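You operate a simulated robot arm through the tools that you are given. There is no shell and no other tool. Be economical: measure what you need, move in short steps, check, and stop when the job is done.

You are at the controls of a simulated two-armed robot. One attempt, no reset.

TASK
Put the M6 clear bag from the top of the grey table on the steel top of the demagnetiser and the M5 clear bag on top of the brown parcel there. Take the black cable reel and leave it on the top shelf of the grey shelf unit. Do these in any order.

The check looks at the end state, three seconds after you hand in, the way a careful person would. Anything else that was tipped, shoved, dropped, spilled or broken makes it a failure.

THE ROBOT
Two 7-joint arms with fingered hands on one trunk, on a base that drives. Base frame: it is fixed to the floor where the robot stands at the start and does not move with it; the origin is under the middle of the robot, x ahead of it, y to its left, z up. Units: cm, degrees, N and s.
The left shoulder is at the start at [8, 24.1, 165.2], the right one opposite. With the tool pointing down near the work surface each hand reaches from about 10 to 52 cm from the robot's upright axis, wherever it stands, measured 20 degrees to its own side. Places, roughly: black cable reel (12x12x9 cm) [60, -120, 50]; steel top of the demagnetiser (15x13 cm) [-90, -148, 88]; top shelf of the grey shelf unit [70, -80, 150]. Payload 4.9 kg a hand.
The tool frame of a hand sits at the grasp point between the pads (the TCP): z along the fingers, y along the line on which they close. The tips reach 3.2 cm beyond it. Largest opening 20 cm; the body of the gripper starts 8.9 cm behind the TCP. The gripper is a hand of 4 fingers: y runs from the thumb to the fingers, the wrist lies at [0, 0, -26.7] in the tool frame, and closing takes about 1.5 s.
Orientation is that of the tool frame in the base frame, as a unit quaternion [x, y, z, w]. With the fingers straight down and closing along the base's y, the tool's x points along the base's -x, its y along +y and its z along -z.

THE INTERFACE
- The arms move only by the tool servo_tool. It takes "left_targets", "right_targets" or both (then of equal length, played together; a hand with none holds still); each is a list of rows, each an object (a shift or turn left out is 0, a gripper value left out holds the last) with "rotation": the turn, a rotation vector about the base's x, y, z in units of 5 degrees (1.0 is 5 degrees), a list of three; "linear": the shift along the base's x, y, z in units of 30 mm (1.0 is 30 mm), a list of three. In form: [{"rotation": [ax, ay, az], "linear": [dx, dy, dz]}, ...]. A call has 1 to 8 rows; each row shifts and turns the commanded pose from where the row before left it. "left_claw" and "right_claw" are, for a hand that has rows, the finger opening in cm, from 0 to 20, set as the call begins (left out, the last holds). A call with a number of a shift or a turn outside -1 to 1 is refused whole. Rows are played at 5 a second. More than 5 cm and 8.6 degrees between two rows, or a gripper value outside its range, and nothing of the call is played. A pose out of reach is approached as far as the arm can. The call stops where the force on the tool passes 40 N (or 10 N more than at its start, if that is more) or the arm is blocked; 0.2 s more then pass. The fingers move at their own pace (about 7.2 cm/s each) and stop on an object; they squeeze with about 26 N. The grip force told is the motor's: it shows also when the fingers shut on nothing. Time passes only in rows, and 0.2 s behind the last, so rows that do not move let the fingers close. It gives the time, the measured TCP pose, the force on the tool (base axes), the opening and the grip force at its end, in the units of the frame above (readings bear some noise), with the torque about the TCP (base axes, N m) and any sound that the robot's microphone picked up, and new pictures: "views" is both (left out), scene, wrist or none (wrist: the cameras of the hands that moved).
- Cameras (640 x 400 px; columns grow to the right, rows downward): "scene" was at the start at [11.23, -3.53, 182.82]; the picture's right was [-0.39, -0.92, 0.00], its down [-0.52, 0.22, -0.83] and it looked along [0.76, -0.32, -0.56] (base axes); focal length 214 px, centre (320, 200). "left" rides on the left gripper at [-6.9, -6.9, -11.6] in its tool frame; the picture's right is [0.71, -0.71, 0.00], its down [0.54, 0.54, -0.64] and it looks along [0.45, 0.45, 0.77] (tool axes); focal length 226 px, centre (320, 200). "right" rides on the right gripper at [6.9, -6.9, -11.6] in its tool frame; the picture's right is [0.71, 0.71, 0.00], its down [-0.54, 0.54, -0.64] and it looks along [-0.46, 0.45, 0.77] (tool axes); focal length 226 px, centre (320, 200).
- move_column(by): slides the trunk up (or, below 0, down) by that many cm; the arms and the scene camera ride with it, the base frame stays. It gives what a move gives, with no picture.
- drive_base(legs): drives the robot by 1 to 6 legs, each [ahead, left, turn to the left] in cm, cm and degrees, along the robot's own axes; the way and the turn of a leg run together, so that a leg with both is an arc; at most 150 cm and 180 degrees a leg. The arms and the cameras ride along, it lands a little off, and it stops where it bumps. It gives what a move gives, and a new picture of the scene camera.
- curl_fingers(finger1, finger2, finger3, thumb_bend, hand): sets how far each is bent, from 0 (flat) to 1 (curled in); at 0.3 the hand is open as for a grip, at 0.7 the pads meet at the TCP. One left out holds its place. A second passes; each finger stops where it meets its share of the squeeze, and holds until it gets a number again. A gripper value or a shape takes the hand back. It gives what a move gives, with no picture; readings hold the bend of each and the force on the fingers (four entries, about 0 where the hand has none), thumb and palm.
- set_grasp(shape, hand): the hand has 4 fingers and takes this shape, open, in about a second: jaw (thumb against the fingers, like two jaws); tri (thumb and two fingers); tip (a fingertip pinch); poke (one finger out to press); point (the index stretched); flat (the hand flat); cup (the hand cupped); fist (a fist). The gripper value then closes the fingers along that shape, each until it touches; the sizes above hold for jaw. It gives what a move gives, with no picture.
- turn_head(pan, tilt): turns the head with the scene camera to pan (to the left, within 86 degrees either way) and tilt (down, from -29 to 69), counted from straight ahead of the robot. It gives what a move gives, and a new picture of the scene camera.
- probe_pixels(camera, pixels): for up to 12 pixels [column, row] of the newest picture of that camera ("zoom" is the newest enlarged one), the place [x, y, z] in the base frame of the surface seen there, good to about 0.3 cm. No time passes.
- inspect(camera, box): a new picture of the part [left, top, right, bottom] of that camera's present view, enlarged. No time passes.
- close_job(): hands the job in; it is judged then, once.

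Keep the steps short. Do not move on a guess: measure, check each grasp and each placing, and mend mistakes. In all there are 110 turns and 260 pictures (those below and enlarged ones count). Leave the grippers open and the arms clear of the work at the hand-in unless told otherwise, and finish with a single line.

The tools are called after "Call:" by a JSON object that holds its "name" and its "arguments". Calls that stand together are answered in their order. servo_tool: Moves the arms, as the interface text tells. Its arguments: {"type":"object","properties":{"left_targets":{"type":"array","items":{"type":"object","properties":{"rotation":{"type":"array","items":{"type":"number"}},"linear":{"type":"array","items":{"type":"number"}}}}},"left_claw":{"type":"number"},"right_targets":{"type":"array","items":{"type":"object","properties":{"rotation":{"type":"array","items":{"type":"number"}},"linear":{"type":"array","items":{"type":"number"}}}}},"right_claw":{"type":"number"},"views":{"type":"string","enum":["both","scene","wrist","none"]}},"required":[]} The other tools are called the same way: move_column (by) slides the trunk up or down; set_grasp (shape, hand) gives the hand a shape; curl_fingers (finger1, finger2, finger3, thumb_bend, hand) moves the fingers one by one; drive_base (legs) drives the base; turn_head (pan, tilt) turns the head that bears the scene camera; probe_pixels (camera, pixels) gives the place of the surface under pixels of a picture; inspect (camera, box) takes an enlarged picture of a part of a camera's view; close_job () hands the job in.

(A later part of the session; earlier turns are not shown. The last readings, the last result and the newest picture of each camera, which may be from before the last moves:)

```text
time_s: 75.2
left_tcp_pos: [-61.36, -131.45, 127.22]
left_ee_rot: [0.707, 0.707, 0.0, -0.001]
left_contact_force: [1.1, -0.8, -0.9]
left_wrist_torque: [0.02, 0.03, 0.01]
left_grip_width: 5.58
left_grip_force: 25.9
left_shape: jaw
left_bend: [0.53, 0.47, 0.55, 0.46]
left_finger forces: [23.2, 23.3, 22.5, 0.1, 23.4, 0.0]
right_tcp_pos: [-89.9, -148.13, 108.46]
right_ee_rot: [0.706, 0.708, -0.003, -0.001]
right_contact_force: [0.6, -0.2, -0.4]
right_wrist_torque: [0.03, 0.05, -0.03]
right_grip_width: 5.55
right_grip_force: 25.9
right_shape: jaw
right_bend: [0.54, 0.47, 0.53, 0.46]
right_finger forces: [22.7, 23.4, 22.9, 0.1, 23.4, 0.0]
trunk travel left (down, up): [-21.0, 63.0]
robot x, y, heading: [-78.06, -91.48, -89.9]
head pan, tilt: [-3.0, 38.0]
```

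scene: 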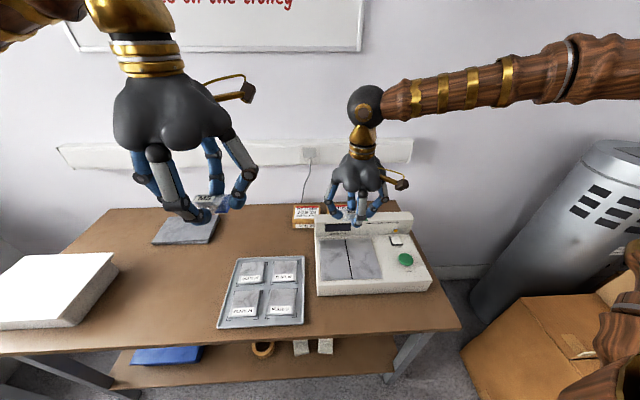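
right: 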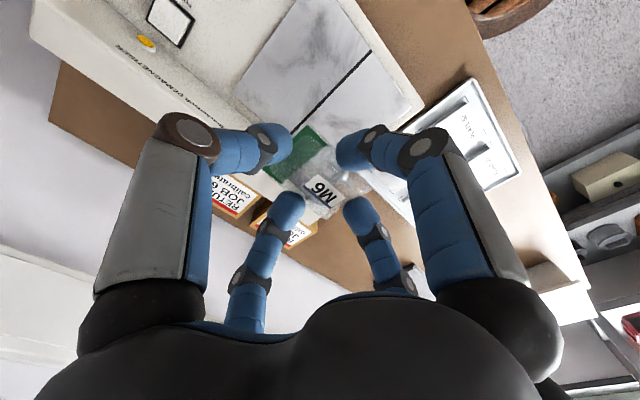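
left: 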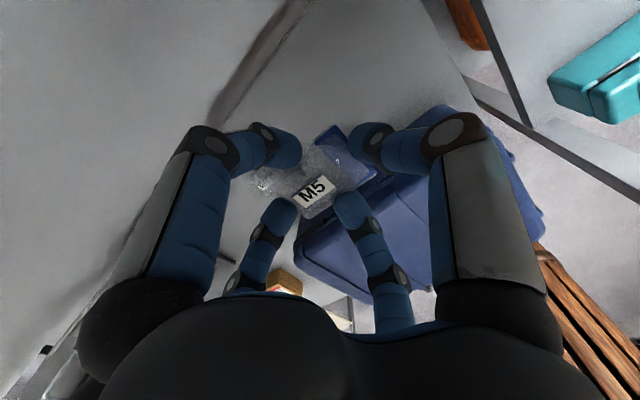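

Positioned. I shift 0.8 cm toward the front and descend to TCP z≈92.

Call:
{"name": "servo_tool", "arguments": {"right_targets": [{"linear": [0, 0.25, -1]}, {"linear": [0, 0, -1]}, {"linear": [0, 0, -1]}, {"linear": [0, 0, -1]}, {"linear": [0, 0, -1]}, {"linear": [0, 0, -0.4]}, {"linear": [0, 0, 0]}]}}

```text
time_s: 76.8
left_tcp_pos: [-61.56, -131.17, 127.21]
left_ee_rot: [0.706, 0.708, -0.001, 0.0]
left_contact_force: [0.3, 0.4, 0.1]
left_wrist_torque: [0.01, 0.02, -0.02]
left_grip_width: 5.58
left_grip_force: 25.9
left_shape: jaw
left_bend: [0.53, 0.47, 0.55, 0.46]
left_finger forces: [23.2, 23.2, 22.5, 0.0, 23.5, 0.1]
right_tcp_pos: [-90.08, -146.9, 92.14]
right_ee_rot: [0.706, 0.708, 0.0, 0.002]
right_contact_force: [-0.5, 0.3, -0.2]
right_wrist_torque: [0.0, 0.0, 0.03]
right_grip_width: 5.55
right_grip_force: 25.9
right_shape: jaw
right_bend: [0.54, 0.47, 0.53, 0.46]
right_finger forces: [22.5, 23.4, 23.0, 0.0, 23.5, 0.1]
trunk travel left (down, up): [-21.0, 63.0]
robot x, y, heading: [-78.14, -91.23, -90.0]
head pan, tilt: [-3.0, 38.0]
```

scene: 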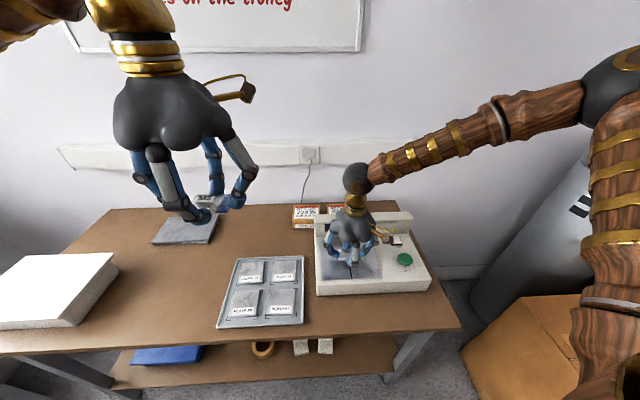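
right: 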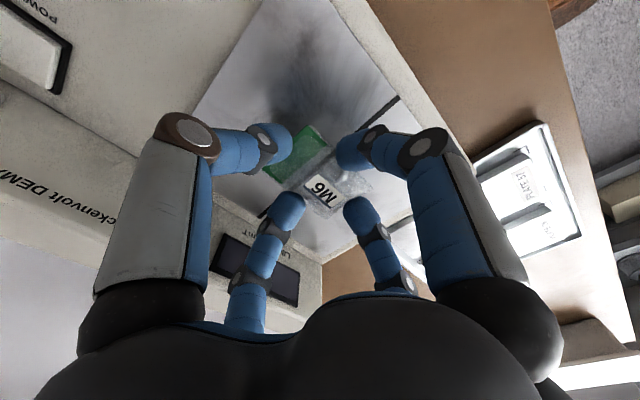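

Clear of panel. I lower gently ~1.5 cm.

Call:
{"name": "servo_tool", "arguments": {"right_targets": [{"linear": [0, 0, -0.2]}, {"linear": [0, 0, -0.2]}, {"linear": [0, 0, -0.07]}, {"linear": [0, 0, 0]}], "views": "none"}}

```text
time_s: 77.8
left_tcp_pos: [-61.6, -130.94, 127.34]
left_ee_rot: [0.707, 0.707, -0.001, 0.001]
left_contact_force: [0.6, 0.1, -0.2]
left_wrist_torque: [-0.01, 0.01, 0.01]
left_grip_width: 5.58
left_grip_force: 26.4
left_shape: jaw
left_bend: [0.53, 0.47, 0.55, 0.46]
left_finger forces: [23.2, 23.1, 22.5, 0.1, 23.4, 0.1]
right_tcp_pos: [-89.89, -146.82, 90.7]
right_ee_rot: [0.706, 0.708, -0.002, 0.002]
right_contact_force: [-4.9, -3.2, 21.7]
right_wrist_torque: [-0.13, 0.3, 0.02]
right_grip_width: 5.61
right_grip_force: 25.5
right_shape: jaw
right_bend: [0.54, 0.47, 0.53, 0.46]
right_finger forces: [24.6, 24.7, 26.8, 0.1, 29.0, 0.0]
trunk travel left (down, up): [-21.0, 63.0]
robot x, y, heading: [-77.93, -91.39, -90.0]
head pan, tilt: [-3.0, 38.0]
```

Contact (22 N). I ease up a hair and open to 10.

Call:
{"name": "servo_tool", "arguments": {"right_targets": [{"linear": [0, 0, 0.04]}, {"linear": [0, 0, 0]}], "views": "none"}}

Call:
{"name": "servo_tool", "arguments": {"right_targets": [{"linear": [0, 0, 0]}, {"linear": [0, 0, 0]}, {"linear": [0, 0, 0]}, {"linear": [0, 0, 0]}, {"linear": [0, 0, 0]}], "right_claw": 10, "views": "wrist"}}

```text
time_s: 78.4
left_tcp_pos: [-61.45, -131.1, 127.14]
left_ee_rot: [0.706, 0.708, 0.0, 0.0]
left_contact_force: [-0.3, 0.0, 0.8]
left_wrist_torque: [0.0, 0.01, -0.02]
left_grip_width: 5.59
left_grip_force: 26.0
left_shape: jaw
left_bend: [0.53, 0.47, 0.55, 0.46]
left_finger forces: [23.2, 23.2, 22.5, 0.1, 23.4, 0.1]
right_tcp_pos: [-89.95, -146.82, 90.7]
right_ee_rot: [0.707, 0.707, 0.0, 0.001]
right_contact_force: [-1.8, -1.0, 10.4]
right_wrist_torque: [-0.13, 0.22, -0.02]
right_grip_width: 5.63
right_grip_force: 25.6
right_shape: jaw
right_bend: [0.54, 0.47, 0.53, 0.46]
right_finger forces: [24.5, 25.1, 25.9, 0.1, 27.2, 0.0]
trunk travel left (down, up): [-21.0, 63.0]
robot x, y, heading: [-77.96, -91.25, -89.9]
head pan, tilt: [-3.0, 38.0]
```

```text
time_s: 79.6
left_tcp_pos: [-61.51, -131.24, 127.28]
left_ee_rot: [0.706, 0.708, -0.001, 0.0]
left_contact_force: [-0.2, -1.6, -1.0]
left_wrist_torque: [0.0, -0.01, -0.01]
left_grip_width: 5.59
left_grip_force: 26.3
left_shape: jaw
left_bend: [0.53, 0.47, 0.55, 0.46]
left_finger forces: [23.2, 23.2, 22.6, 0.0, 23.4, 0.0]
right_tcp_pos: [-89.9, -146.91, 90.69]
right_ee_rot: [0.707, 0.707, 0.0, 0.0]
right_contact_force: [-0.9, 0.6, 1.0]
right_wrist_torque: [-0.02, -0.02, 0.03]
right_grip_width: 9.95
right_grip_force: 0.0
right_shape: jaw
right_bend: [0.38, 0.38, 0.38, 0.36]
right_finger forces: [0.0, 0.1, 0.0, 0.1, 0.1, 0.0]
trunk travel left (down, up): [-21.0, 63.0]
robot x, y, heading: [-77.75, -90.7, -90.1]
head pan, tilt: [-3.0, 38.0]
```

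right: 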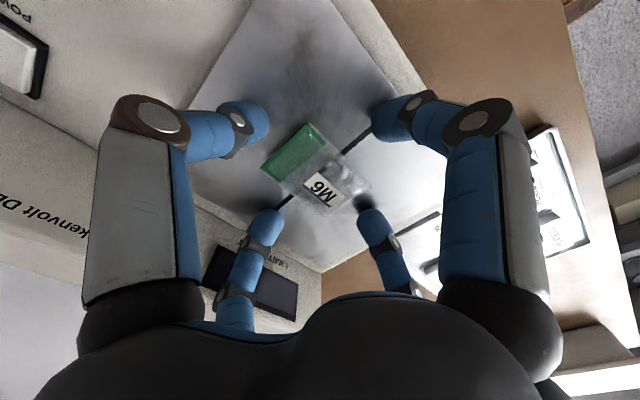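

Released flat on the plate. I raise the hand straight up, then back.

Call:
{"name": "servo_tool", "arguments": {"right_targets": [{"linear": [0, 0, 0.5]}, {"linear": [0, 0, 1]}, {"linear": [0, 0, 1]}, {"linear": [0, 0, 1]}, {"linear": [0, 0, 1]}, {"linear": [0, 0, 1]}, {"linear": [0, 0, 1]}, {"linear": [0, 0, 1]}], "views": "none"}}

Call:
{"name": "servo_tool", "arguments": {"right_targets": [{"linear": [-0.7, 1, 1]}, {"linear": [-0.7, 1, 1]}, {"linear": [-0.7, 1, 0.5]}, {"linear": [-0.7, 1, 0]}, {"linear": [-0.7, 1, 0]}, {"linear": [-0.7, 1, 0]}, {"linear": [-0.7, 1, 0]}], "views": "scene"}}

Call:
{"name": "inspect", "arguments": {"camera": "scene", "box": [270, 190, 430, 290]}}

```text
time_s: 81.4
left_tcp_pos: [-61.58, -131.2, 127.24]
left_ee_rot: [0.707, 0.707, 0.0, 0.0]
left_contact_force: [0.4, 0.0, 0.0]
left_wrist_torque: [-0.03, 0.0, -0.01]
left_grip_width: 5.59
left_grip_force: 25.7
left_shape: jaw
left_bend: [0.53, 0.47, 0.55, 0.46]
left_finger forces: [23.2, 23.2, 22.4, 0.1, 23.4, 0.0]
right_tcp_pos: [-89.77, -146.67, 113.59]
right_ee_rot: [0.706, 0.708, 0.0, 0.0]
right_contact_force: [0.8, 0.4, -0.4]
right_wrist_torque: [0.02, 0.0, 0.03]
right_grip_width: 9.95
right_grip_force: 0.0
right_shape: jaw
right_bend: [0.38, 0.38, 0.38, 0.36]
right_finger forces: [0.1, 0.0, 0.0, 0.0, 0.1, 0.1]
trunk travel left (down, up): [-21.0, 63.0]
robot x, y, heading: [-78.06, -91.21, -89.9]
head pan, tilt: [-3.0, 38.0]
```

```text
time_s: 83.0
left_tcp_pos: [-61.7, -131.03, 127.19]
left_ee_rot: [0.706, 0.708, 0.0, 0.001]
left_contact_force: [-0.2, 0.7, -0.4]
left_wrist_torque: [-0.05, 0.02, 0.01]
left_grip_width: 5.61
left_grip_force: 26.9
left_shape: jaw
left_bend: [0.53, 0.47, 0.55, 0.46]
left_finger forces: [23.1, 23.1, 22.5, 0.0, 23.4, 0.0]
right_tcp_pos: [-104.51, -125.43, 120.76]
right_ee_rot: [0.707, 0.707, -0.001, 0.002]
right_contact_force: [0.2, 0.7, -0.1]
right_wrist_torque: [-0.01, 0.01, 0.01]
right_grip_width: 9.96
right_grip_force: 0.1
right_shape: jaw
right_bend: [0.38, 0.38, 0.38, 0.36]
right_finger forces: [0.0, 0.1, 0.0, 0.1, 0.0, 0.0]
trunk travel left (down, up): [-21.0, 63.0]
robot x, y, heading: [-77.62, -91.17, -89.8]
head pan, tilt: [-3.0, 38.0]
```

scene: 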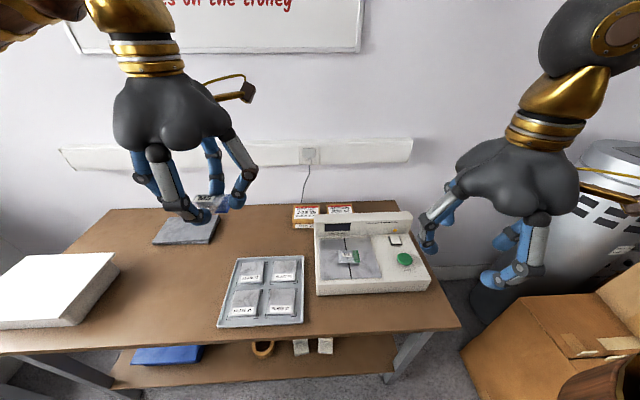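

```text
4.00 times, centred on (350, 240) of scene
```

zoom: 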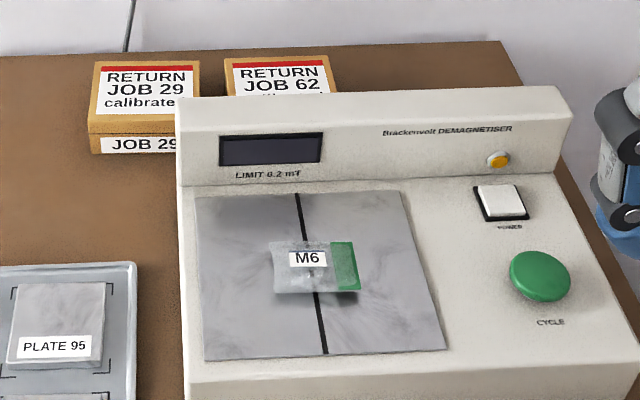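

M6 sits well within the steel plate. Now back to the grey table with M5, retracing the way.

Call:
{"name": "drive_base", "arguments": {"legs": [[-37, 0, 0], [-90, 39, 0], [0, 0, 89.8], [28, 0, 0]]}}

```text
time_s: 95.3
left_tcp_pos: [28.48, 50.16, 127.21]
left_ee_rot: [0.011, 1.0, 0.001, 0.002]
left_contact_force: [0.1, 0.7, -0.7]
left_wrist_torque: [0.0, 0.0, 0.01]
left_grip_width: 5.6
left_grip_force: 25.6
left_shape: jaw
left_bend: [0.53, 0.47, 0.55, 0.46]
left_finger forces: [23.1, 23.2, 22.2, 0.1, 23.2, 0.0]
right_tcp_pos: [21.7, 7.34, 120.54]
right_ee_rot: [0.012, 1.0, 0.0, 0.002]
right_contact_force: [-0.4, -0.7, 0.0]
right_wrist_torque: [0.02, 0.02, -0.02]
right_grip_width: 9.98
right_grip_force: 0.0
right_shape: jaw
right_bend: [0.38, 0.38, 0.38, 0.36]
right_finger forces: [0.1, 0.0, 0.0, 0.0, 0.0, 0.0]
trunk travel left (down, up): [-21.0, 63.0]
robot x, y, heading: [-11.9, 34.77, -1.3]
head pan, tilt: [-3.0, 38.0]
```

scene: 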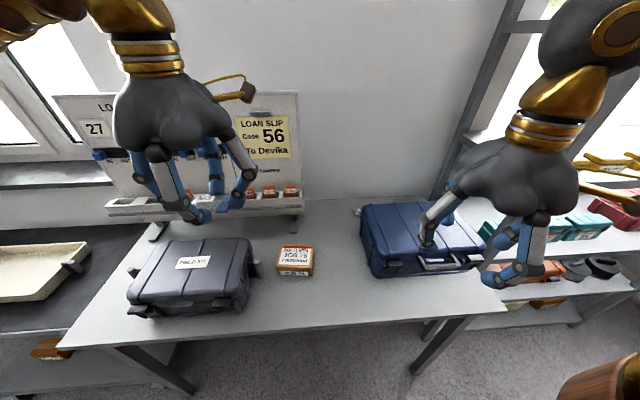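

I measure the parcel's top corners.

Call:
{"name": "inspect", "arguments": {"camera": "scene", "box": [240, 180, 360, 290]}}

Call:
{"name": "probe_pixels", "arguments": {"camera": "scene", "pixels": [[284, 249], [311, 249], [278, 270], [312, 269], [296, 259], [260, 262], [290, 212], [250, 240], [150, 226]]}}

```text
3.64 times, centred on (300, 235) of scene
```

zoom: 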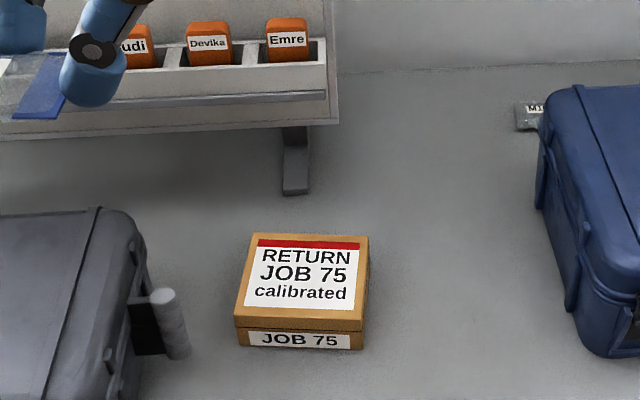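

```text
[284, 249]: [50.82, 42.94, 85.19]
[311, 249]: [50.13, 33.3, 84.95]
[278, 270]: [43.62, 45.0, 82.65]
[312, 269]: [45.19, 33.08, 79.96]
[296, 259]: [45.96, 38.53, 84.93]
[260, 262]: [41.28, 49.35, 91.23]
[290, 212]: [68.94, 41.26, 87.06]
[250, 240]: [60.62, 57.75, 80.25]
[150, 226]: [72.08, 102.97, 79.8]
```

Parcel top z≈85.1, x 44–52.5, y 33.3–44.4. I probe the rack's front edge nearby.

Call:
{"name": "probe_pixels", "arguments": {"camera": "zoom", "pixels": [[250, 112], [300, 105], [250, 90], [200, 90], [300, 70], [330, 120], [295, 180], [250, 235], [365, 235], [235, 320], [360, 328], [175, 290]]}}

```text
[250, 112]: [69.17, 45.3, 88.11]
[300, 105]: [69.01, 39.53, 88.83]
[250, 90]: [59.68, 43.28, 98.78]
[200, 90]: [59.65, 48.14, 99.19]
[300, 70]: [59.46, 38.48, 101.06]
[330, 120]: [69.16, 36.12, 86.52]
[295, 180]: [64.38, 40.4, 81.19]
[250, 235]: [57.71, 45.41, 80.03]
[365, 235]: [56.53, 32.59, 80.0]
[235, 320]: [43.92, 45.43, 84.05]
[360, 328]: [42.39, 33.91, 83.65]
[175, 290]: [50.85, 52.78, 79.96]
```

Rack front at x≈59.5. Target TCP (46.9, 39). I move the left hand over the parcel.

Call:
{"name": "servo_tool", "arguments": {"left_targets": [{"linear": [0.87, -0.53, -0.5]}, {"linear": [0.87, -0.53, -0.5]}, {"linear": [0.87, -0.53, -0.5]}, {"linear": [0.87, -0.53, -1]}, {"linear": [0.87, -0.53, -1]}, {"linear": [0.87, -0.53, -1]}, {"linear": [0.87, -0.53, -1]}, {"linear": [0, 0, -1]}]}}

```text
time_s: 97.1
left_tcp_pos: [46.67, 39.28, 107.84]
left_ee_rot: [0.011, 1.0, 0.0, 0.0]
left_contact_force: [-0.4, 0.7, -0.8]
left_wrist_torque: [-0.02, -0.04, 0.0]
left_grip_width: 5.59
left_grip_force: 26.5
left_shape: jaw
left_bend: [0.53, 0.47, 0.55, 0.46]
left_finger forces: [23.3, 23.2, 22.4, 0.0, 23.2, 0.0]
right_tcp_pos: [21.81, 7.39, 120.69]
right_ee_rot: [0.011, 1.0, 0.0, 0.001]
right_contact_force: [-0.1, -0.3, 1.0]
right_wrist_torque: [-0.06, -0.01, 0.0]
right_grip_width: 9.98
right_grip_force: 0.1
right_shape: jaw
right_bend: [0.38, 0.38, 0.38, 0.36]
right_finger forces: [0.0, 0.0, 0.1, 0.0, 0.0, 0.0]
trunk travel left (down, up): [-21.0, 63.0]
robot x, y, heading: [-12.0, 34.99, -1.3]
head pan, tilt: [-3.0, 38.0]
```

scene: 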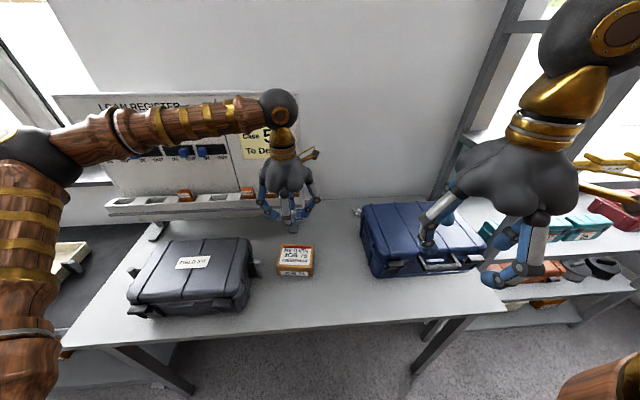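
left: 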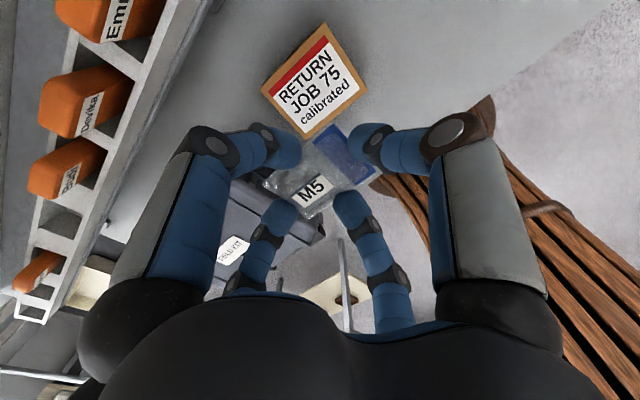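

Aligned above. I descend to TCP z≈90.

Call:
{"name": "servo_tool", "arguments": {"left_targets": [{"linear": [0, 0, -1]}, {"linear": [0, 0, -1]}, {"linear": [0, 0, -1]}, {"linear": [0, 0, -1]}, {"linear": [0, 0, -1]}, {"linear": [0.05, 0, -0.9]}, {"linear": [0, 0, 0]}]}}

```text
time_s: 98.7
left_tcp_pos: [47.09, 38.6, 89.99]
left_ee_rot: [0.011, 1.0, 0.0, 0.0]
left_contact_force: [-0.1, 0.8, 0.1]
left_wrist_torque: [-0.02, 0.03, -0.01]
left_grip_width: 5.57
left_grip_force: 25.5
left_shape: jaw
left_bend: [0.53, 0.47, 0.55, 0.46]
left_finger forces: [23.1, 23.2, 22.3, 0.1, 23.1, 0.0]
right_tcp_pos: [21.79, 7.36, 120.57]
right_ee_rot: [0.012, 1.0, 0.001, 0.001]
right_contact_force: [-0.4, 0.4, 0.6]
right_wrist_torque: [0.01, 0.0, 0.07]
right_grip_width: 9.97
right_grip_force: 0.0
right_shape: jaw
right_bend: [0.38, 0.38, 0.38, 0.36]
right_finger forces: [0.1, 0.1, 0.0, 0.0, 0.0, 0.0]
trunk travel left (down, up): [-21.0, 63.0]
robot x, y, heading: [-12.09, 34.87, -1.1]
head pan, tilt: [-3.0, 38.0]
```

scene: 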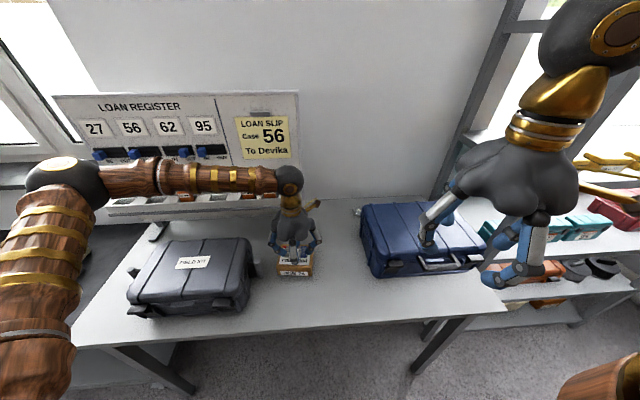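
left: 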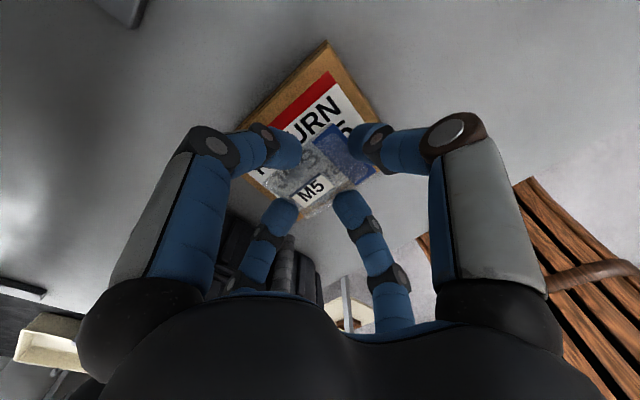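

I check the parcel edges relative to the bag with probes.

Call:
{"name": "probe_pixels", "arguments": {"camera": "left", "pixels": [[327, 48], [380, 115], [245, 130], [310, 190], [345, 150], [290, 180], [312, 214], [250, 172]]}}

Call:
{"name": "inspect", "arguments": {"camera": "left", "box": [220, 30, 420, 230]}}

```text
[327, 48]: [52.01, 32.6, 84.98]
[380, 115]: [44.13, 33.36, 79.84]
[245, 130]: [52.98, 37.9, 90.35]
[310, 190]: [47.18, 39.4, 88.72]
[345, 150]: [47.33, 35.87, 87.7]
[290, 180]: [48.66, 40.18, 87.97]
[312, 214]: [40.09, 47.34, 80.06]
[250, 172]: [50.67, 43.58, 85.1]
```

```text
2.00 times, centred on (320, 130) of left
```

zoom: 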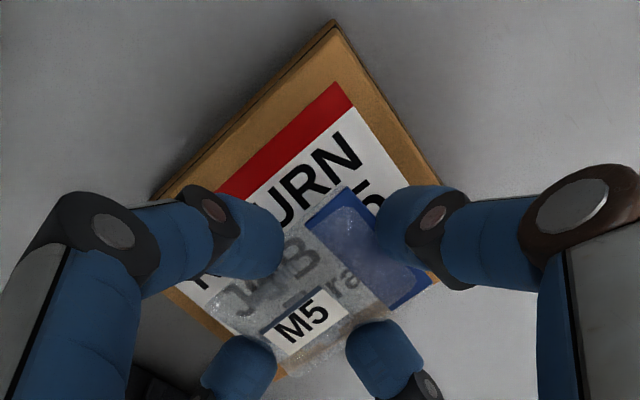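

Bag is centred on the parcel within ~0.5 cm. I shift 0.5 cm in x and lower gently.

Call:
{"name": "servo_tool", "arguments": {"left_targets": [{"linear": [0.15, 0, -0.1]}, {"linear": [0, 0, -0.15]}, {"linear": [0, 0, -0.15]}, {"linear": [0, 0, -0.06]}, {"linear": [0, 0, 0]}], "views": "none"}}

```text
time_s: 99.9
left_tcp_pos: [47.34, 38.93, 88.59]
left_ee_rot: [0.011, 1.0, 0.0, 0.0]
left_contact_force: [0.4, -0.4, 0.1]
left_wrist_torque: [-0.01, -0.01, 0.05]
left_grip_width: 5.57
left_grip_force: 25.8
left_shape: jaw
left_bend: [0.53, 0.47, 0.55, 0.46]
left_finger forces: [23.1, 23.1, 22.3, 0.0, 23.3, 0.0]
right_tcp_pos: [21.85, 7.44, 120.64]
right_ee_rot: [0.012, 1.0, 0.002, 0.001]
right_contact_force: [0.0, 0.3, 0.0]
right_wrist_torque: [-0.02, 0.0, 0.02]
right_grip_width: 9.95
right_grip_force: 0.2
right_shape: jaw
right_bend: [0.38, 0.38, 0.38, 0.36]
right_finger forces: [0.1, 0.0, 0.0, 0.1, 0.0, 0.1]
trunk travel left (down, up): [-21.0, 63.0]
robot x, y, heading: [-11.96, 34.69, -1.2]
head pan, tilt: [-3.0, 38.0]
```

No contact yet; I go down in 1.5 mm steps.

Call:
{"name": "servo_tool", "arguments": {"left_targets": [{"linear": [0, 0, -0.05]}, {"linear": [0, 0, -0.03]}, {"linear": [0, 0, 0]}], "views": "none"}}

```text
time_s: 100.7
left_tcp_pos: [47.44, 39.02, 88.4]
left_ee_rot: [0.011, 1.0, -0.001, 0.0]
left_contact_force: [0.1, 1.4, 0.0]
left_wrist_torque: [-0.01, 0.03, 0.0]
left_grip_width: 5.53
left_grip_force: 25.9
left_shape: jaw
left_bend: [0.53, 0.47, 0.55, 0.46]
left_finger forces: [23.1, 23.2, 22.3, 0.0, 23.2, 0.0]
right_tcp_pos: [21.92, 7.48, 120.66]
right_ee_rot: [0.011, 1.0, 0.0, 0.001]
right_contact_force: [-0.2, 0.1, 0.5]
right_wrist_torque: [0.0, 0.01, -0.04]
right_grip_width: 9.97
right_grip_force: 0.0
right_shape: jaw
right_bend: [0.38, 0.38, 0.38, 0.36]
right_finger forces: [0.1, 0.0, 0.0, 0.0, 0.0, 0.0]
trunk travel left (down, up): [-21.0, 63.0]
robot x, y, heading: [-11.9, 34.82, -1.5]
head pan, tilt: [-3.0, 38.0]
```

Call:
{"name": "servo_tool", "arguments": {"left_targets": [{"linear": [0, 0, -0.05]}, {"linear": [0, 0, 0]}], "views": "none"}}

```text
time_s: 101.3
left_tcp_pos: [47.34, 38.96, 88.19]
left_ee_rot: [0.012, 1.0, 0.0, 0.0]
left_contact_force: [-0.2, 1.5, 2.7]
left_wrist_torque: [-0.05, -0.06, 0.01]
left_grip_width: 5.6
left_grip_force: 25.8
left_shape: jaw
left_bend: [0.53, 0.47, 0.55, 0.46]
left_finger forces: [23.4, 23.6, 22.3, 0.0, 24.6, 0.0]
right_tcp_pos: [21.85, 7.38, 120.8]
right_ee_rot: [0.012, 1.0, 0.001, 0.001]
right_contact_force: [1.0, 0.1, -0.6]
right_wrist_torque: [-0.01, -0.03, 0.01]
right_grip_width: 9.97
right_grip_force: 0.0
right_shape: jaw
right_bend: [0.38, 0.38, 0.38, 0.36]
right_finger forces: [0.0, 0.0, 0.0, 0.0, 0.1, 0.0]
trunk travel left (down, up): [-21.0, 63.0]
robot x, y, heading: [-11.85, 34.81, -1.3]
head pan, tilt: [-3.0, 38.0]
```

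Light contact (2.7 N). I open to 9.

Call:
{"name": "servo_tool", "arguments": {"left_targets": [{"linear": [0, 0, 0]}, {"linear": [0, 0, 0]}, {"linear": [0, 0, 0]}, {"linear": [0, 0, 0]}, {"linear": [0, 0, 0]}], "left_claw": 9.5, "views": "wrist"}}

```text
time_s: 102.5
left_tcp_pos: [47.33, 38.94, 88.25]
left_ee_rot: [0.011, 1.0, 0.0, 0.0]
left_contact_force: [-0.3, -0.5, 3.8]
left_wrist_torque: [0.11, -0.04, -0.01]
left_grip_width: 9.42
left_grip_force: 0.1
left_shape: jaw
left_bend: [0.39, 0.39, 0.39, 0.37]
left_finger forces: [1.8, 2.0, 0.0, 0.1, 0.1, 0.0]
right_tcp_pos: [21.76, 7.33, 120.75]
right_ee_rot: [0.011, 1.0, 0.001, 0.002]
right_contact_force: [0.3, 0.3, 0.1]
right_wrist_torque: [0.01, 0.0, 0.01]
right_grip_width: 9.97
right_grip_force: 0.1
right_shape: jaw
right_bend: [0.38, 0.38, 0.38, 0.36]
right_finger forces: [0.1, 0.0, 0.0, 0.0, 0.0, 0.0]
trunk travel left (down, up): [-21.0, 63.0]
robot x, y, heading: [-12.33, 34.67, -1.1]
head pan, tilt: [-3.0, 38.0]
```

left: 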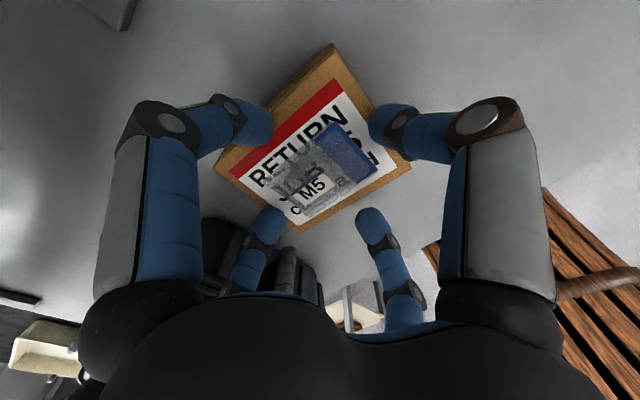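

M5 rests on the parcel. I lift straight up and retract left-back.

Call:
{"name": "servo_tool", "arguments": {"left_targets": [{"linear": [0, 0, 0.3]}, {"linear": [0, 0, 0.7]}, {"linear": [0, 0, 1]}, {"linear": [0, 0, 1]}, {"linear": [0, 0, 1]}, {"linear": [0, 0, 1]}, {"linear": [0, 0, 1]}, {"linear": [0, 0, 1]}], "views": "wrist"}}

Call:
{"name": "servo_tool", "arguments": {"left_targets": [{"linear": [-0.6, 0, 1]}, {"linear": [-1, 0, 1]}, {"linear": [-1, 0, 1]}, {"linear": [-1, 0, 1]}, {"linear": [-1, 0, 1]}, {"linear": [-1, 0, 0]}, {"linear": [-1, 0, 0]}], "views": "scene"}}

Call:
{"name": "inspect", "arguments": {"camera": "scene", "box": [220, 180, 400, 290]}}

```text
time_s: 104.3
left_tcp_pos: [47.31, 38.92, 109.3]
left_ee_rot: [0.011, 1.0, 0.0, 0.001]
left_contact_force: [0.3, -0.1, -0.1]
left_wrist_torque: [-0.02, -0.02, -0.01]
left_grip_width: 9.48
left_grip_force: 0.2
left_shape: jaw
left_bend: [0.39, 0.39, 0.39, 0.37]
left_finger forces: [0.0, 0.1, 0.0, 0.0, 0.0, 0.0]
right_tcp_pos: [21.71, 7.39, 120.63]
right_ee_rot: [0.011, 1.0, 0.0, 0.001]
right_contact_force: [0.1, 0.0, -0.7]
right_wrist_torque: [0.0, -0.01, 0.02]
right_grip_width: 9.96
right_grip_force: 0.0
right_shape: jaw
right_bend: [0.38, 0.38, 0.38, 0.36]
right_finger forces: [0.0, 0.0, 0.0, 0.1, 0.0, 0.0]
trunk travel left (down, up): [-21.0, 63.0]
robot x, y, heading: [-12.35, 34.85, -1.2]
head pan, tilt: [-3.0, 38.0]
```

left: 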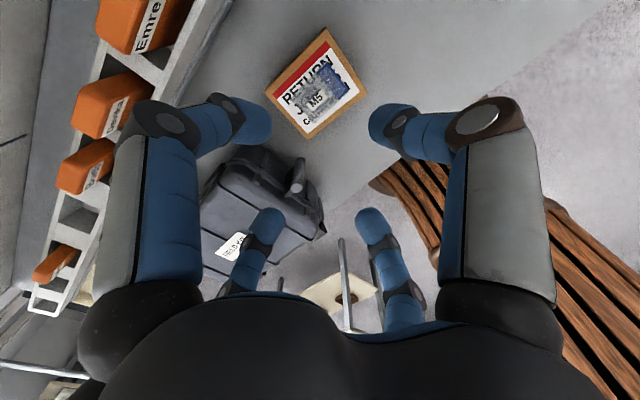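

```text
time_s: 105.9
left_tcp_pos: [27.18, 38.98, 124.1]
left_ee_rot: [0.011, 1.0, 0.0, 0.0]
left_contact_force: [-0.1, 0.2, -0.5]
left_wrist_torque: [0.01, -0.03, -0.02]
left_grip_width: 9.46
left_grip_force: 0.1
left_shape: jaw
left_bend: [0.39, 0.39, 0.39, 0.37]
left_finger forces: [0.0, 0.0, 0.0, 0.0, 0.1, 0.1]
right_tcp_pos: [21.81, 7.44, 120.67]
right_ee_rot: [0.012, 1.0, 0.001, 0.002]
right_contact_force: [-0.3, 0.4, -0.6]
right_wrist_torque: [-0.01, -0.03, 0.0]
right_grip_width: 9.97
right_grip_force: 0.0
right_shape: jaw
right_bend: [0.38, 0.38, 0.38, 0.36]
right_finger forces: [0.0, 0.0, 0.1, 0.0, 0.0, 0.0]
trunk travel left (down, up): [-21.0, 63.0]
robot x, y, heading: [-11.66, 35.1, -1.3]
head pan, tilt: [-3.0, 38.0]
```

scene: 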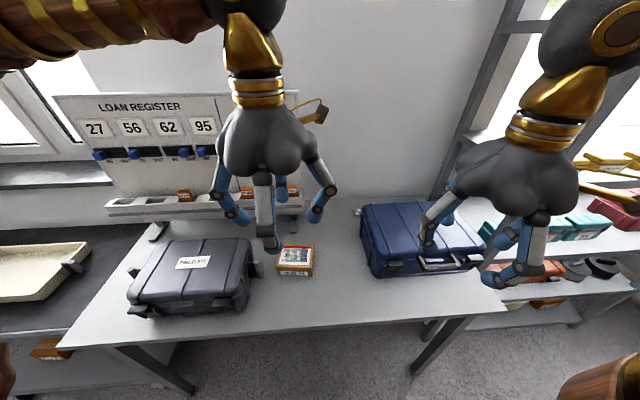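

```text
3.56 times, centred on (310, 235) of scene
```

zoom: 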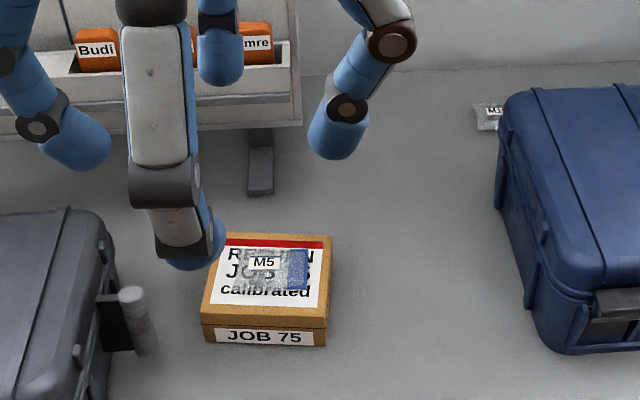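

M5 is well placed. Now the reel: I drive back and right along the shelf, then look.

Call:
{"name": "drive_base", "arguments": {"legs": [[-22, 0, 1.2], [0, -120, 0]]}}

Call:
{"name": "turn_head", "arguments": {"pan": -15, "tilt": 35}}

```text
time_s: 113.3
left_tcp_pos: [3.98, -79.53, 124.09]
left_ee_rot: [0.007, 1.0, -0.001, 0.0]
left_contact_force: [0.1, 0.0, 0.0]
left_wrist_torque: [0.01, 0.0, 0.0]
left_grip_width: 9.47
left_grip_force: 0.0
left_shape: jaw
left_bend: [0.39, 0.39, 0.39, 0.37]
left_finger forces: [0.1, 0.1, 0.0, 0.0, 0.0, 0.0]
right_tcp_pos: [-1.3, -111.24, 120.7]
right_ee_rot: [0.007, 1.0, -0.001, 0.001]
right_contact_force: [0.4, 0.3, 0.0]
right_wrist_torque: [-0.01, 0.02, -0.01]
right_grip_width: 9.96
right_grip_force: 0.0
right_shape: jaw
right_bend: [0.38, 0.38, 0.38, 0.36]
right_finger forces: [0.1, 0.0, 0.1, 0.0, 0.1, 0.0]
trunk travel left (down, up): [-21.0, 63.0]
robot x, y, heading: [-35.16, -84.26, -0.6]
head pan, tilt: [-3.0, 38.0]
```

scene: 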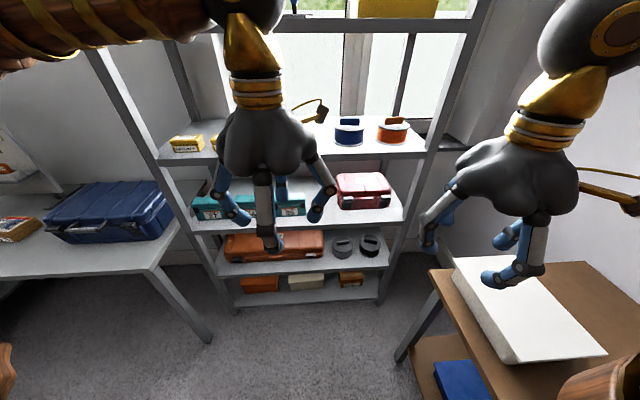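

```text
time_s: 114.0
left_tcp_pos: [4.11, -79.59, 124.17]
left_ee_rot: [0.007, 1.0, 0.0, 0.0]
left_contact_force: [0.4, 0.0, 0.2]
left_wrist_torque: [0.0, -0.02, -0.02]
left_grip_width: 9.47
left_grip_force: 0.0
left_shape: jaw
left_bend: [0.39, 0.39, 0.39, 0.37]
left_finger forces: [0.1, 0.1, 0.0, 0.0, 0.0, 0.0]
right_tcp_pos: [-1.27, -111.33, 120.7]
right_ee_rot: [0.007, 1.0, 0.001, 0.0]
right_contact_force: [0.0, -0.2, -0.3]
right_wrist_torque: [0.02, 0.03, -0.02]
right_grip_width: 9.97
right_grip_force: 0.1
right_shape: jaw
right_bend: [0.38, 0.38, 0.38, 0.36]
right_finger forces: [0.1, 0.0, 0.1, 0.0, 0.0, 0.0]
trunk travel left (down, up): [-21.0, 63.0]
robot x, y, heading: [-35.43, -84.08, -1.2]
head pan, tilt: [-15.0, 35.0]
```

scene: 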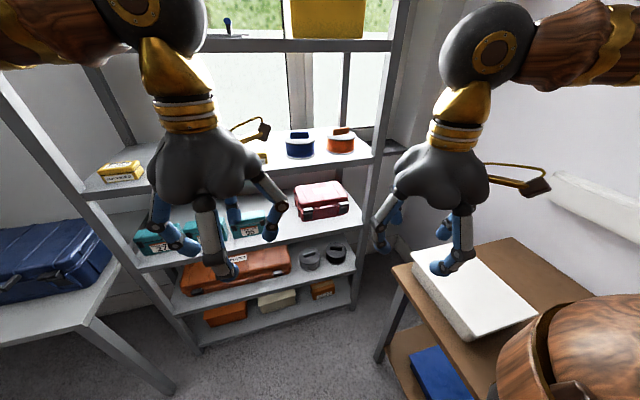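

Call:
{"name": "inspect", "arguments": {"camera": "scene", "box": [260, 180, 400, 320]}}

Call:
{"name": "probe_pixels", "arguments": {"camera": "scene", "pixels": [[336, 255], [336, 244], [311, 258], [320, 272], [355, 275], [335, 205], [340, 225], [360, 200], [345, 165], [300, 220], [375, 150], [390, 270]]}}

```text
2.86 times, centred on (330, 250) of scene
```

zoom: 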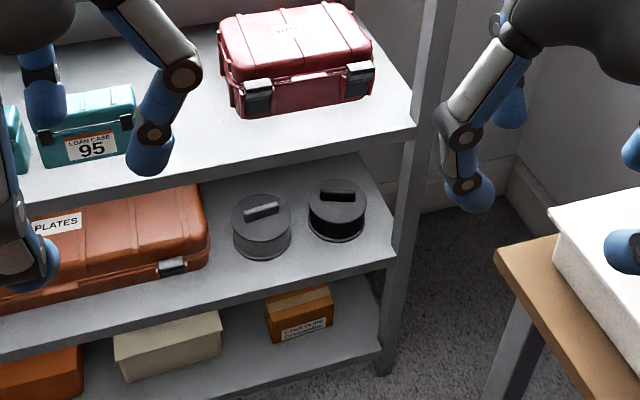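

```text
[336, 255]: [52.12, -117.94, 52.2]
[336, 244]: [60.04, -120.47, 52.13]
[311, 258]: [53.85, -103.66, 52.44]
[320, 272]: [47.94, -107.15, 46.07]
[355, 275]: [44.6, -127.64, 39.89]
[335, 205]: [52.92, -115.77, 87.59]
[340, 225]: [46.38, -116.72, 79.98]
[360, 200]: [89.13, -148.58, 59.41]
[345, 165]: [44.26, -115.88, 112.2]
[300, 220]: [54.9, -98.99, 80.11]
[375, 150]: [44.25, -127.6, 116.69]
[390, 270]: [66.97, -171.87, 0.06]
```

Black reel at about (57,−119), a grey one beside it. I zoom in to measure the reel, its handle, the post and the shelf.

Call:
{"name": "inspect", "arguments": {"camera": "scene", "box": [290, 230, 370, 280]}}

Call:
{"name": "probe_pixels", "arguments": {"camera": "zoom", "pixels": [[330, 115], [400, 115], [320, 145], [445, 145], [370, 210], [490, 240], [520, 200], [270, 150], [360, 105], [370, 85], [380, 150], [290, 260]]}}

Call:
{"name": "probe_pixels", "arguments": {"camera": "scene", "pixels": [[405, 270], [450, 330], [540, 300], [495, 285], [340, 232], [362, 240], [368, 225], [352, 300], [250, 30], [330, 15], [385, 45], [226, 30]]}}

```text
8.00 times, centred on (330, 255) of scene
```

zoom: 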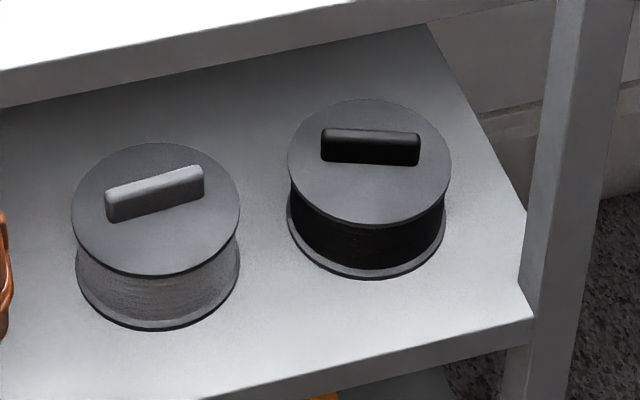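

```text
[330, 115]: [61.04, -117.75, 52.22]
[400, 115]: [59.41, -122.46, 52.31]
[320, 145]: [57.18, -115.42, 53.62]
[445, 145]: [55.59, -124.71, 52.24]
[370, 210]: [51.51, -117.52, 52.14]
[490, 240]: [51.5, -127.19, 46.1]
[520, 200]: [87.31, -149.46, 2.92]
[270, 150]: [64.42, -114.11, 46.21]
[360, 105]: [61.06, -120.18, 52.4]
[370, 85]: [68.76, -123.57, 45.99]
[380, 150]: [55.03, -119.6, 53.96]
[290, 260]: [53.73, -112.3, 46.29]
```

```text
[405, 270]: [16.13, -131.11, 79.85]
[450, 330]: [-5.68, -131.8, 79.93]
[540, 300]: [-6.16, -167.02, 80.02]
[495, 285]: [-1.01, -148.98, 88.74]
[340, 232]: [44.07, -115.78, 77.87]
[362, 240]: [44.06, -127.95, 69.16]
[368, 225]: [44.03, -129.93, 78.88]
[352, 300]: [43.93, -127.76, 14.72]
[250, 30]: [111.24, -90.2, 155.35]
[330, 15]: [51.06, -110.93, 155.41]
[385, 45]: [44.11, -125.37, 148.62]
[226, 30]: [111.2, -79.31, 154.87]
```

Handle is a solid bar (≈6 long along y, 2 thick, top z≈55); the shelf above starts at z≈77, so I must reach in tilted. I test which finger is which on the right hand and how tightly it tucks.

Call:
{"name": "curl_fingers", "arguments": {"hand": "right", "finger1": 1.0, "finger2": 0.35, "finger3": 0.2, "thumb_bend": 0.35}}

Call:
{"name": "inspect", "arguments": {"camera": "right", "box": [0, 0, 640, 400]}}

Call:
{"name": "inspect", "arguments": {"camera": "scene", "box": [340, 80, 540, 300]}}

```text
time_s: 115.0
left_tcp_pos: [3.97, -79.57, 124.16]
left_ee_rot: [0.006, 1.0, 0.0, 0.0]
left_contact_force: [0.0, -0.4, 0.5]
left_wrist_torque: [0.01, -0.01, -0.03]
left_grip_width: 9.48
left_grip_force: 0.1
left_shape: jaw
left_bend: [0.39, 0.39, 0.39, 0.37]
left_finger forces: [0.1, 0.0, 0.0, 0.1, 0.0, 0.0]
right_tcp_pos: [-1.19, -111.25, 120.64]
right_ee_rot: [0.007, 1.0, 0.001, 0.001]
right_contact_force: [0.2, -0.3, -0.5]
right_wrist_torque: [-0.01, 0.01, 0.01]
right_grip_width: 10.77
right_grip_force: 0.0
right_shape: fingers
right_bend: [1.0, 0.35, 0.2, 0.35]
right_finger forces: [0.0, 0.1, 0.0, 0.0, 0.0, 0.0]
trunk travel left (down, up): [-21.0, 63.0]
robot x, y, heading: [-35.23, -84.54, -0.9]
head pan, tilt: [-15.0, 35.0]
```

```text
1.00 times, centred on (320, 200) of right (not enlarged: the box is as wide or as high as the picture)
```

zoom: 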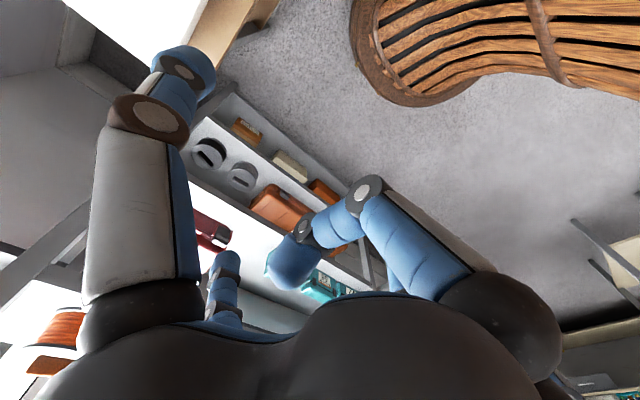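

```text
1.82 times, centred on (440, 190) of scene
```

zoom: 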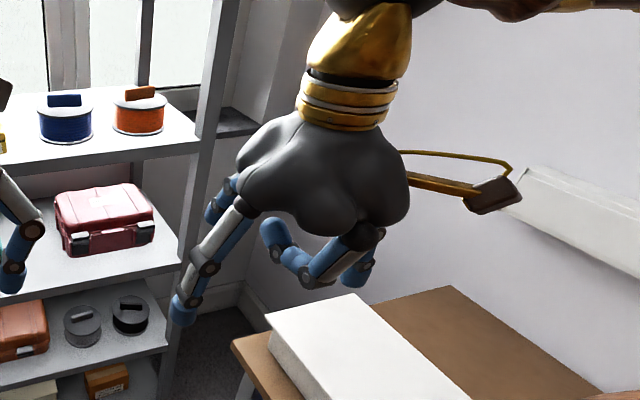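

Finger1 is the near (lower) one and tucks fully. The post at y≈−126…−130 limits the right side, so I approach yawed about −30° (which also fits the handle's direction). First I draw the left hand back, then place the robot near (1,−59) heading −30.

Call:
{"name": "servo_tool", "arguments": {"left_targets": [{"linear": [-1, 1, 0]}, {"linear": [-1, 1, 0]}, {"linear": [-1, 1, 0]}, {"linear": [-1, 1, 0]}, {"linear": [-1, 1, 0]}, {"linear": [0, 1, 0]}], "views": "none"}}

Call:
{"name": "drive_base", "arguments": {"legs": [[0, 0, -29], [18, 39, 0]]}}

Call:
{"name": "turn_head", "arguments": {"pan": -3, "tilt": 45}}

```text
time_s: 116.4
left_tcp_pos: [-10.59, -61.39, 124.04]
left_ee_rot: [0.005, 1.0, -0.003, 0.001]
left_contact_force: [32.9, -24.4, 6.0]
left_wrist_torque: [0.83, 1.63, 2.21]
left_grip_width: 8.96
left_grip_force: 0.2
left_shape: jaw
left_bend: [0.39, 0.39, 0.47, 0.37]
left_finger forces: [0.1, 0.0, 0.1, 0.0, 0.1, 0.0]
right_tcp_pos: [-1.21, -111.1, 120.69]
right_ee_rot: [0.007, 1.0, 0.0, 0.0]
right_contact_force: [0.0, 0.5, -0.1]
right_wrist_torque: [-0.03, 0.06, 0.0]
right_grip_width: 10.78
right_grip_force: 0.1
right_shape: fingers
right_bend: [1.0, 0.35, 0.2, 0.35]
right_finger forces: [0.0, 0.0, 0.0, 0.0, 0.0, 0.1]
trunk travel left (down, up): [-21.0, 63.0]
robot x, y, heading: [-35.35, -84.13, -0.8]
head pan, tilt: [-15.0, 35.0]
```

```text
time_s: 120.1
left_tcp_pos: [24.98, -57.54, 125.76]
left_ee_rot: [0.271, 0.946, -0.135, 0.119]
left_contact_force: [20.4, -10.2, 49.0]
left_wrist_torque: [2.3, 3.04, -0.28]
left_grip_width: 9.06
left_grip_force: 0.0
left_shape: jaw
left_bend: [0.39, 0.39, 0.47, 0.37]
left_finger forces: [0.0, 0.1, 0.0, 0.0, 0.1, 0.0]
right_tcp_pos: [16.69, -98.2, 125.8]
right_ee_rot: [0.377, 0.872, 0.31, -0.031]
right_contact_force: [1.8, -4.0, -1.7]
right_wrist_torque: [0.36, 0.09, 0.18]
right_grip_width: 10.79
right_grip_force: 0.0
right_shape: fingers
right_bend: [1.0, 0.35, 0.2, 0.35]
right_finger forces: [0.0, 0.1, 0.0, 0.0, 0.0, 0.0]
trunk travel left (down, up): [-21.0, 63.0]
robot x, y, heading: [-5.89, -65.61, -32.0]
head pan, tilt: [-15.0, 35.0]
stopped in leg 2: the robot was blocked; the commanded pose is now the measured one
```

scene: 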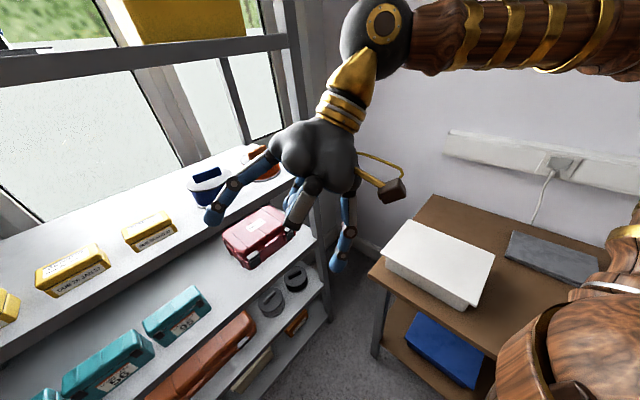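

```text
time_s: 120.8
left_tcp_pos: [32.85, -46.15, 120.6]
left_ee_rot: [0.244, 0.964, -0.076, 0.071]
left_contact_force: [300.2, 120.0, 37.2]
left_wrist_torque: [-9.62, 23.77, -20.84]
left_grip_width: 8.64
left_grip_force: 0.1
left_shape: jaw
left_bend: [0.39, 0.39, 0.83, 0.37]
left_finger forces: [0.1, 0.0, 0.1, 0.0, 0.0, 0.0]
right_tcp_pos: [18.85, -90.88, 122.38]
right_ee_rot: [0.284, 0.949, 0.138, -0.003]
right_contact_force: [1.1, 4.3, 0.4]
right_wrist_torque: [-0.43, 0.19, -0.04]
right_grip_width: 10.79
right_grip_force: 0.1
right_shape: fingers
right_bend: [1.0, 0.35, 0.2, 0.35]
right_finger forces: [0.0, 0.1, 0.0, 0.1, 0.0, 0.1]
trunk travel left (down, up): [-21.0, 63.0]
robot x, y, heading: [-3.38, -65.7, -29.7]
head pan, tilt: [-3.0, 45.0]
```

scene: 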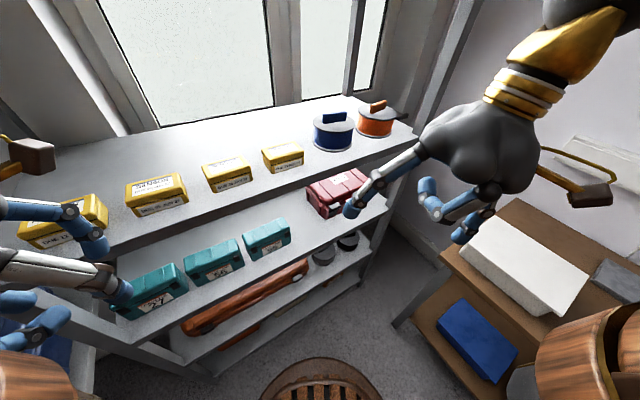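

The left hand is jammed with high force. I stop and look at it before anything else.

Call:
{"name": "turn_head", "arguments": {"pan": 45, "tilt": 45}}

Call:
{"name": "inspect", "arguments": {"camera": "left", "box": [0, 0, 640, 400]}}

```text
time_s: 122.0
left_tcp_pos: [30.73, -48.8, 120.94]
left_ee_rot: [0.276, 0.954, -0.095, 0.075]
left_contact_force: [28.7, -46.4, 41.7]
left_wrist_torque: [2.04, 3.38, 2.3]
left_grip_width: 8.6
left_grip_force: 0.0
left_shape: jaw
left_bend: [0.39, 0.39, 0.83, 0.37]
left_finger forces: [0.0, 0.0, 0.0, 0.0, 0.1, 0.0]
right_tcp_pos: [17.69, -90.65, 123.43]
right_ee_rot: [0.315, 0.936, 0.156, -0.008]
right_contact_force: [0.4, -0.2, -0.2]
right_wrist_torque: [-0.02, 0.09, 0.05]
right_grip_width: 10.82
right_grip_force: 0.0
right_shape: fingers
right_bend: [1.0, 0.35, 0.2, 0.35]
right_finger forces: [0.0, 0.0, 0.1, 0.1, 0.1, 0.0]
trunk travel left (down, up): [-21.0, 63.0]
robot x, y, heading: [-5.12, -65.07, -32.6]
head pan, tilt: [45.0, 45.0]
```

scene: 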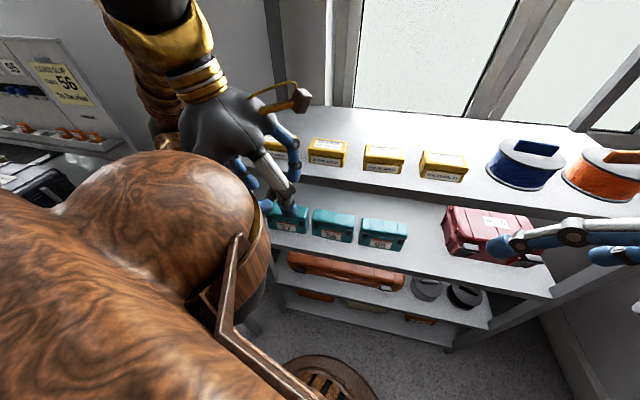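

```text
1.00 times, centred on (320, 200) of left (not enlarged: the box is as wide or as high as the picture)
```

zoom: 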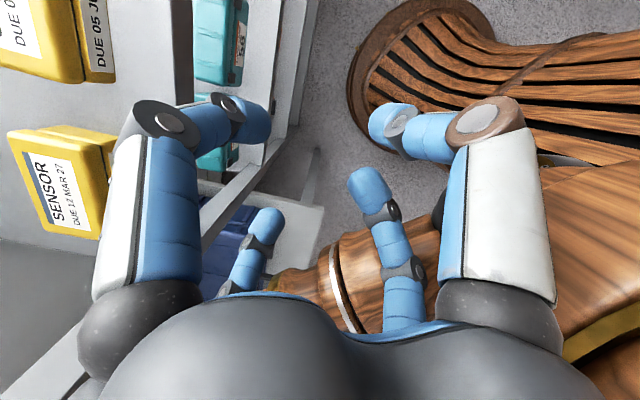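

The left hand is wedged between my own shoulder and the shelf side. Shelf items look undisturbed. I reverse the last drive.

Call:
{"name": "drive_base", "arguments": {"legs": [[-15, -20, 0]]}}

```text
time_s: 123.8
left_tcp_pos: [7.0, -58.2, 121.0]
left_ee_rot: [0.275, 0.954, -0.094, 0.077]
left_contact_force: [31.8, -43.9, 41.7]
left_wrist_torque: [2.06, 3.41, 2.0]
left_grip_width: 8.62
left_grip_force: 0.2
left_shape: jaw
left_bend: [0.39, 0.39, 0.83, 0.37]
left_finger forces: [0.0, 0.0, 0.1, 0.0, 0.1, 0.0]
right_tcp_pos: [-6.24, -100.14, 123.44]
right_ee_rot: [0.315, 0.936, 0.157, -0.007]
right_contact_force: [0.3, -0.1, 1.0]
right_wrist_torque: [0.0, -0.03, 0.01]
right_grip_width: 10.79
right_grip_force: 0.1
right_shape: fingers
right_bend: [1.0, 0.35, 0.2, 0.35]
right_finger forces: [0.1, 0.0, 0.1, 0.0, 0.0, 0.0]
trunk travel left (down, up): [-21.0, 63.0]
robot x, y, heading: [-28.76, -74.33, -32.4]
head pan, tilt: [45.0, 45.0]
```

scene: 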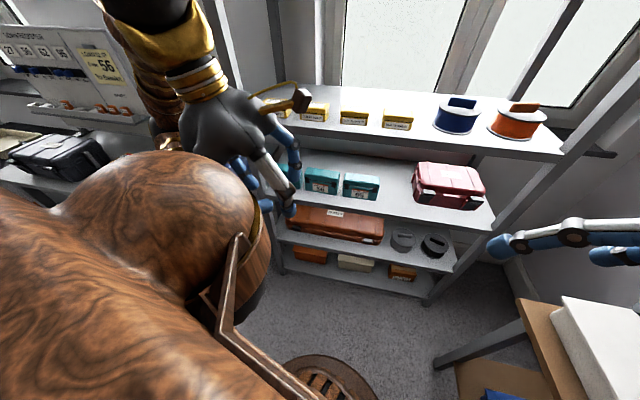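

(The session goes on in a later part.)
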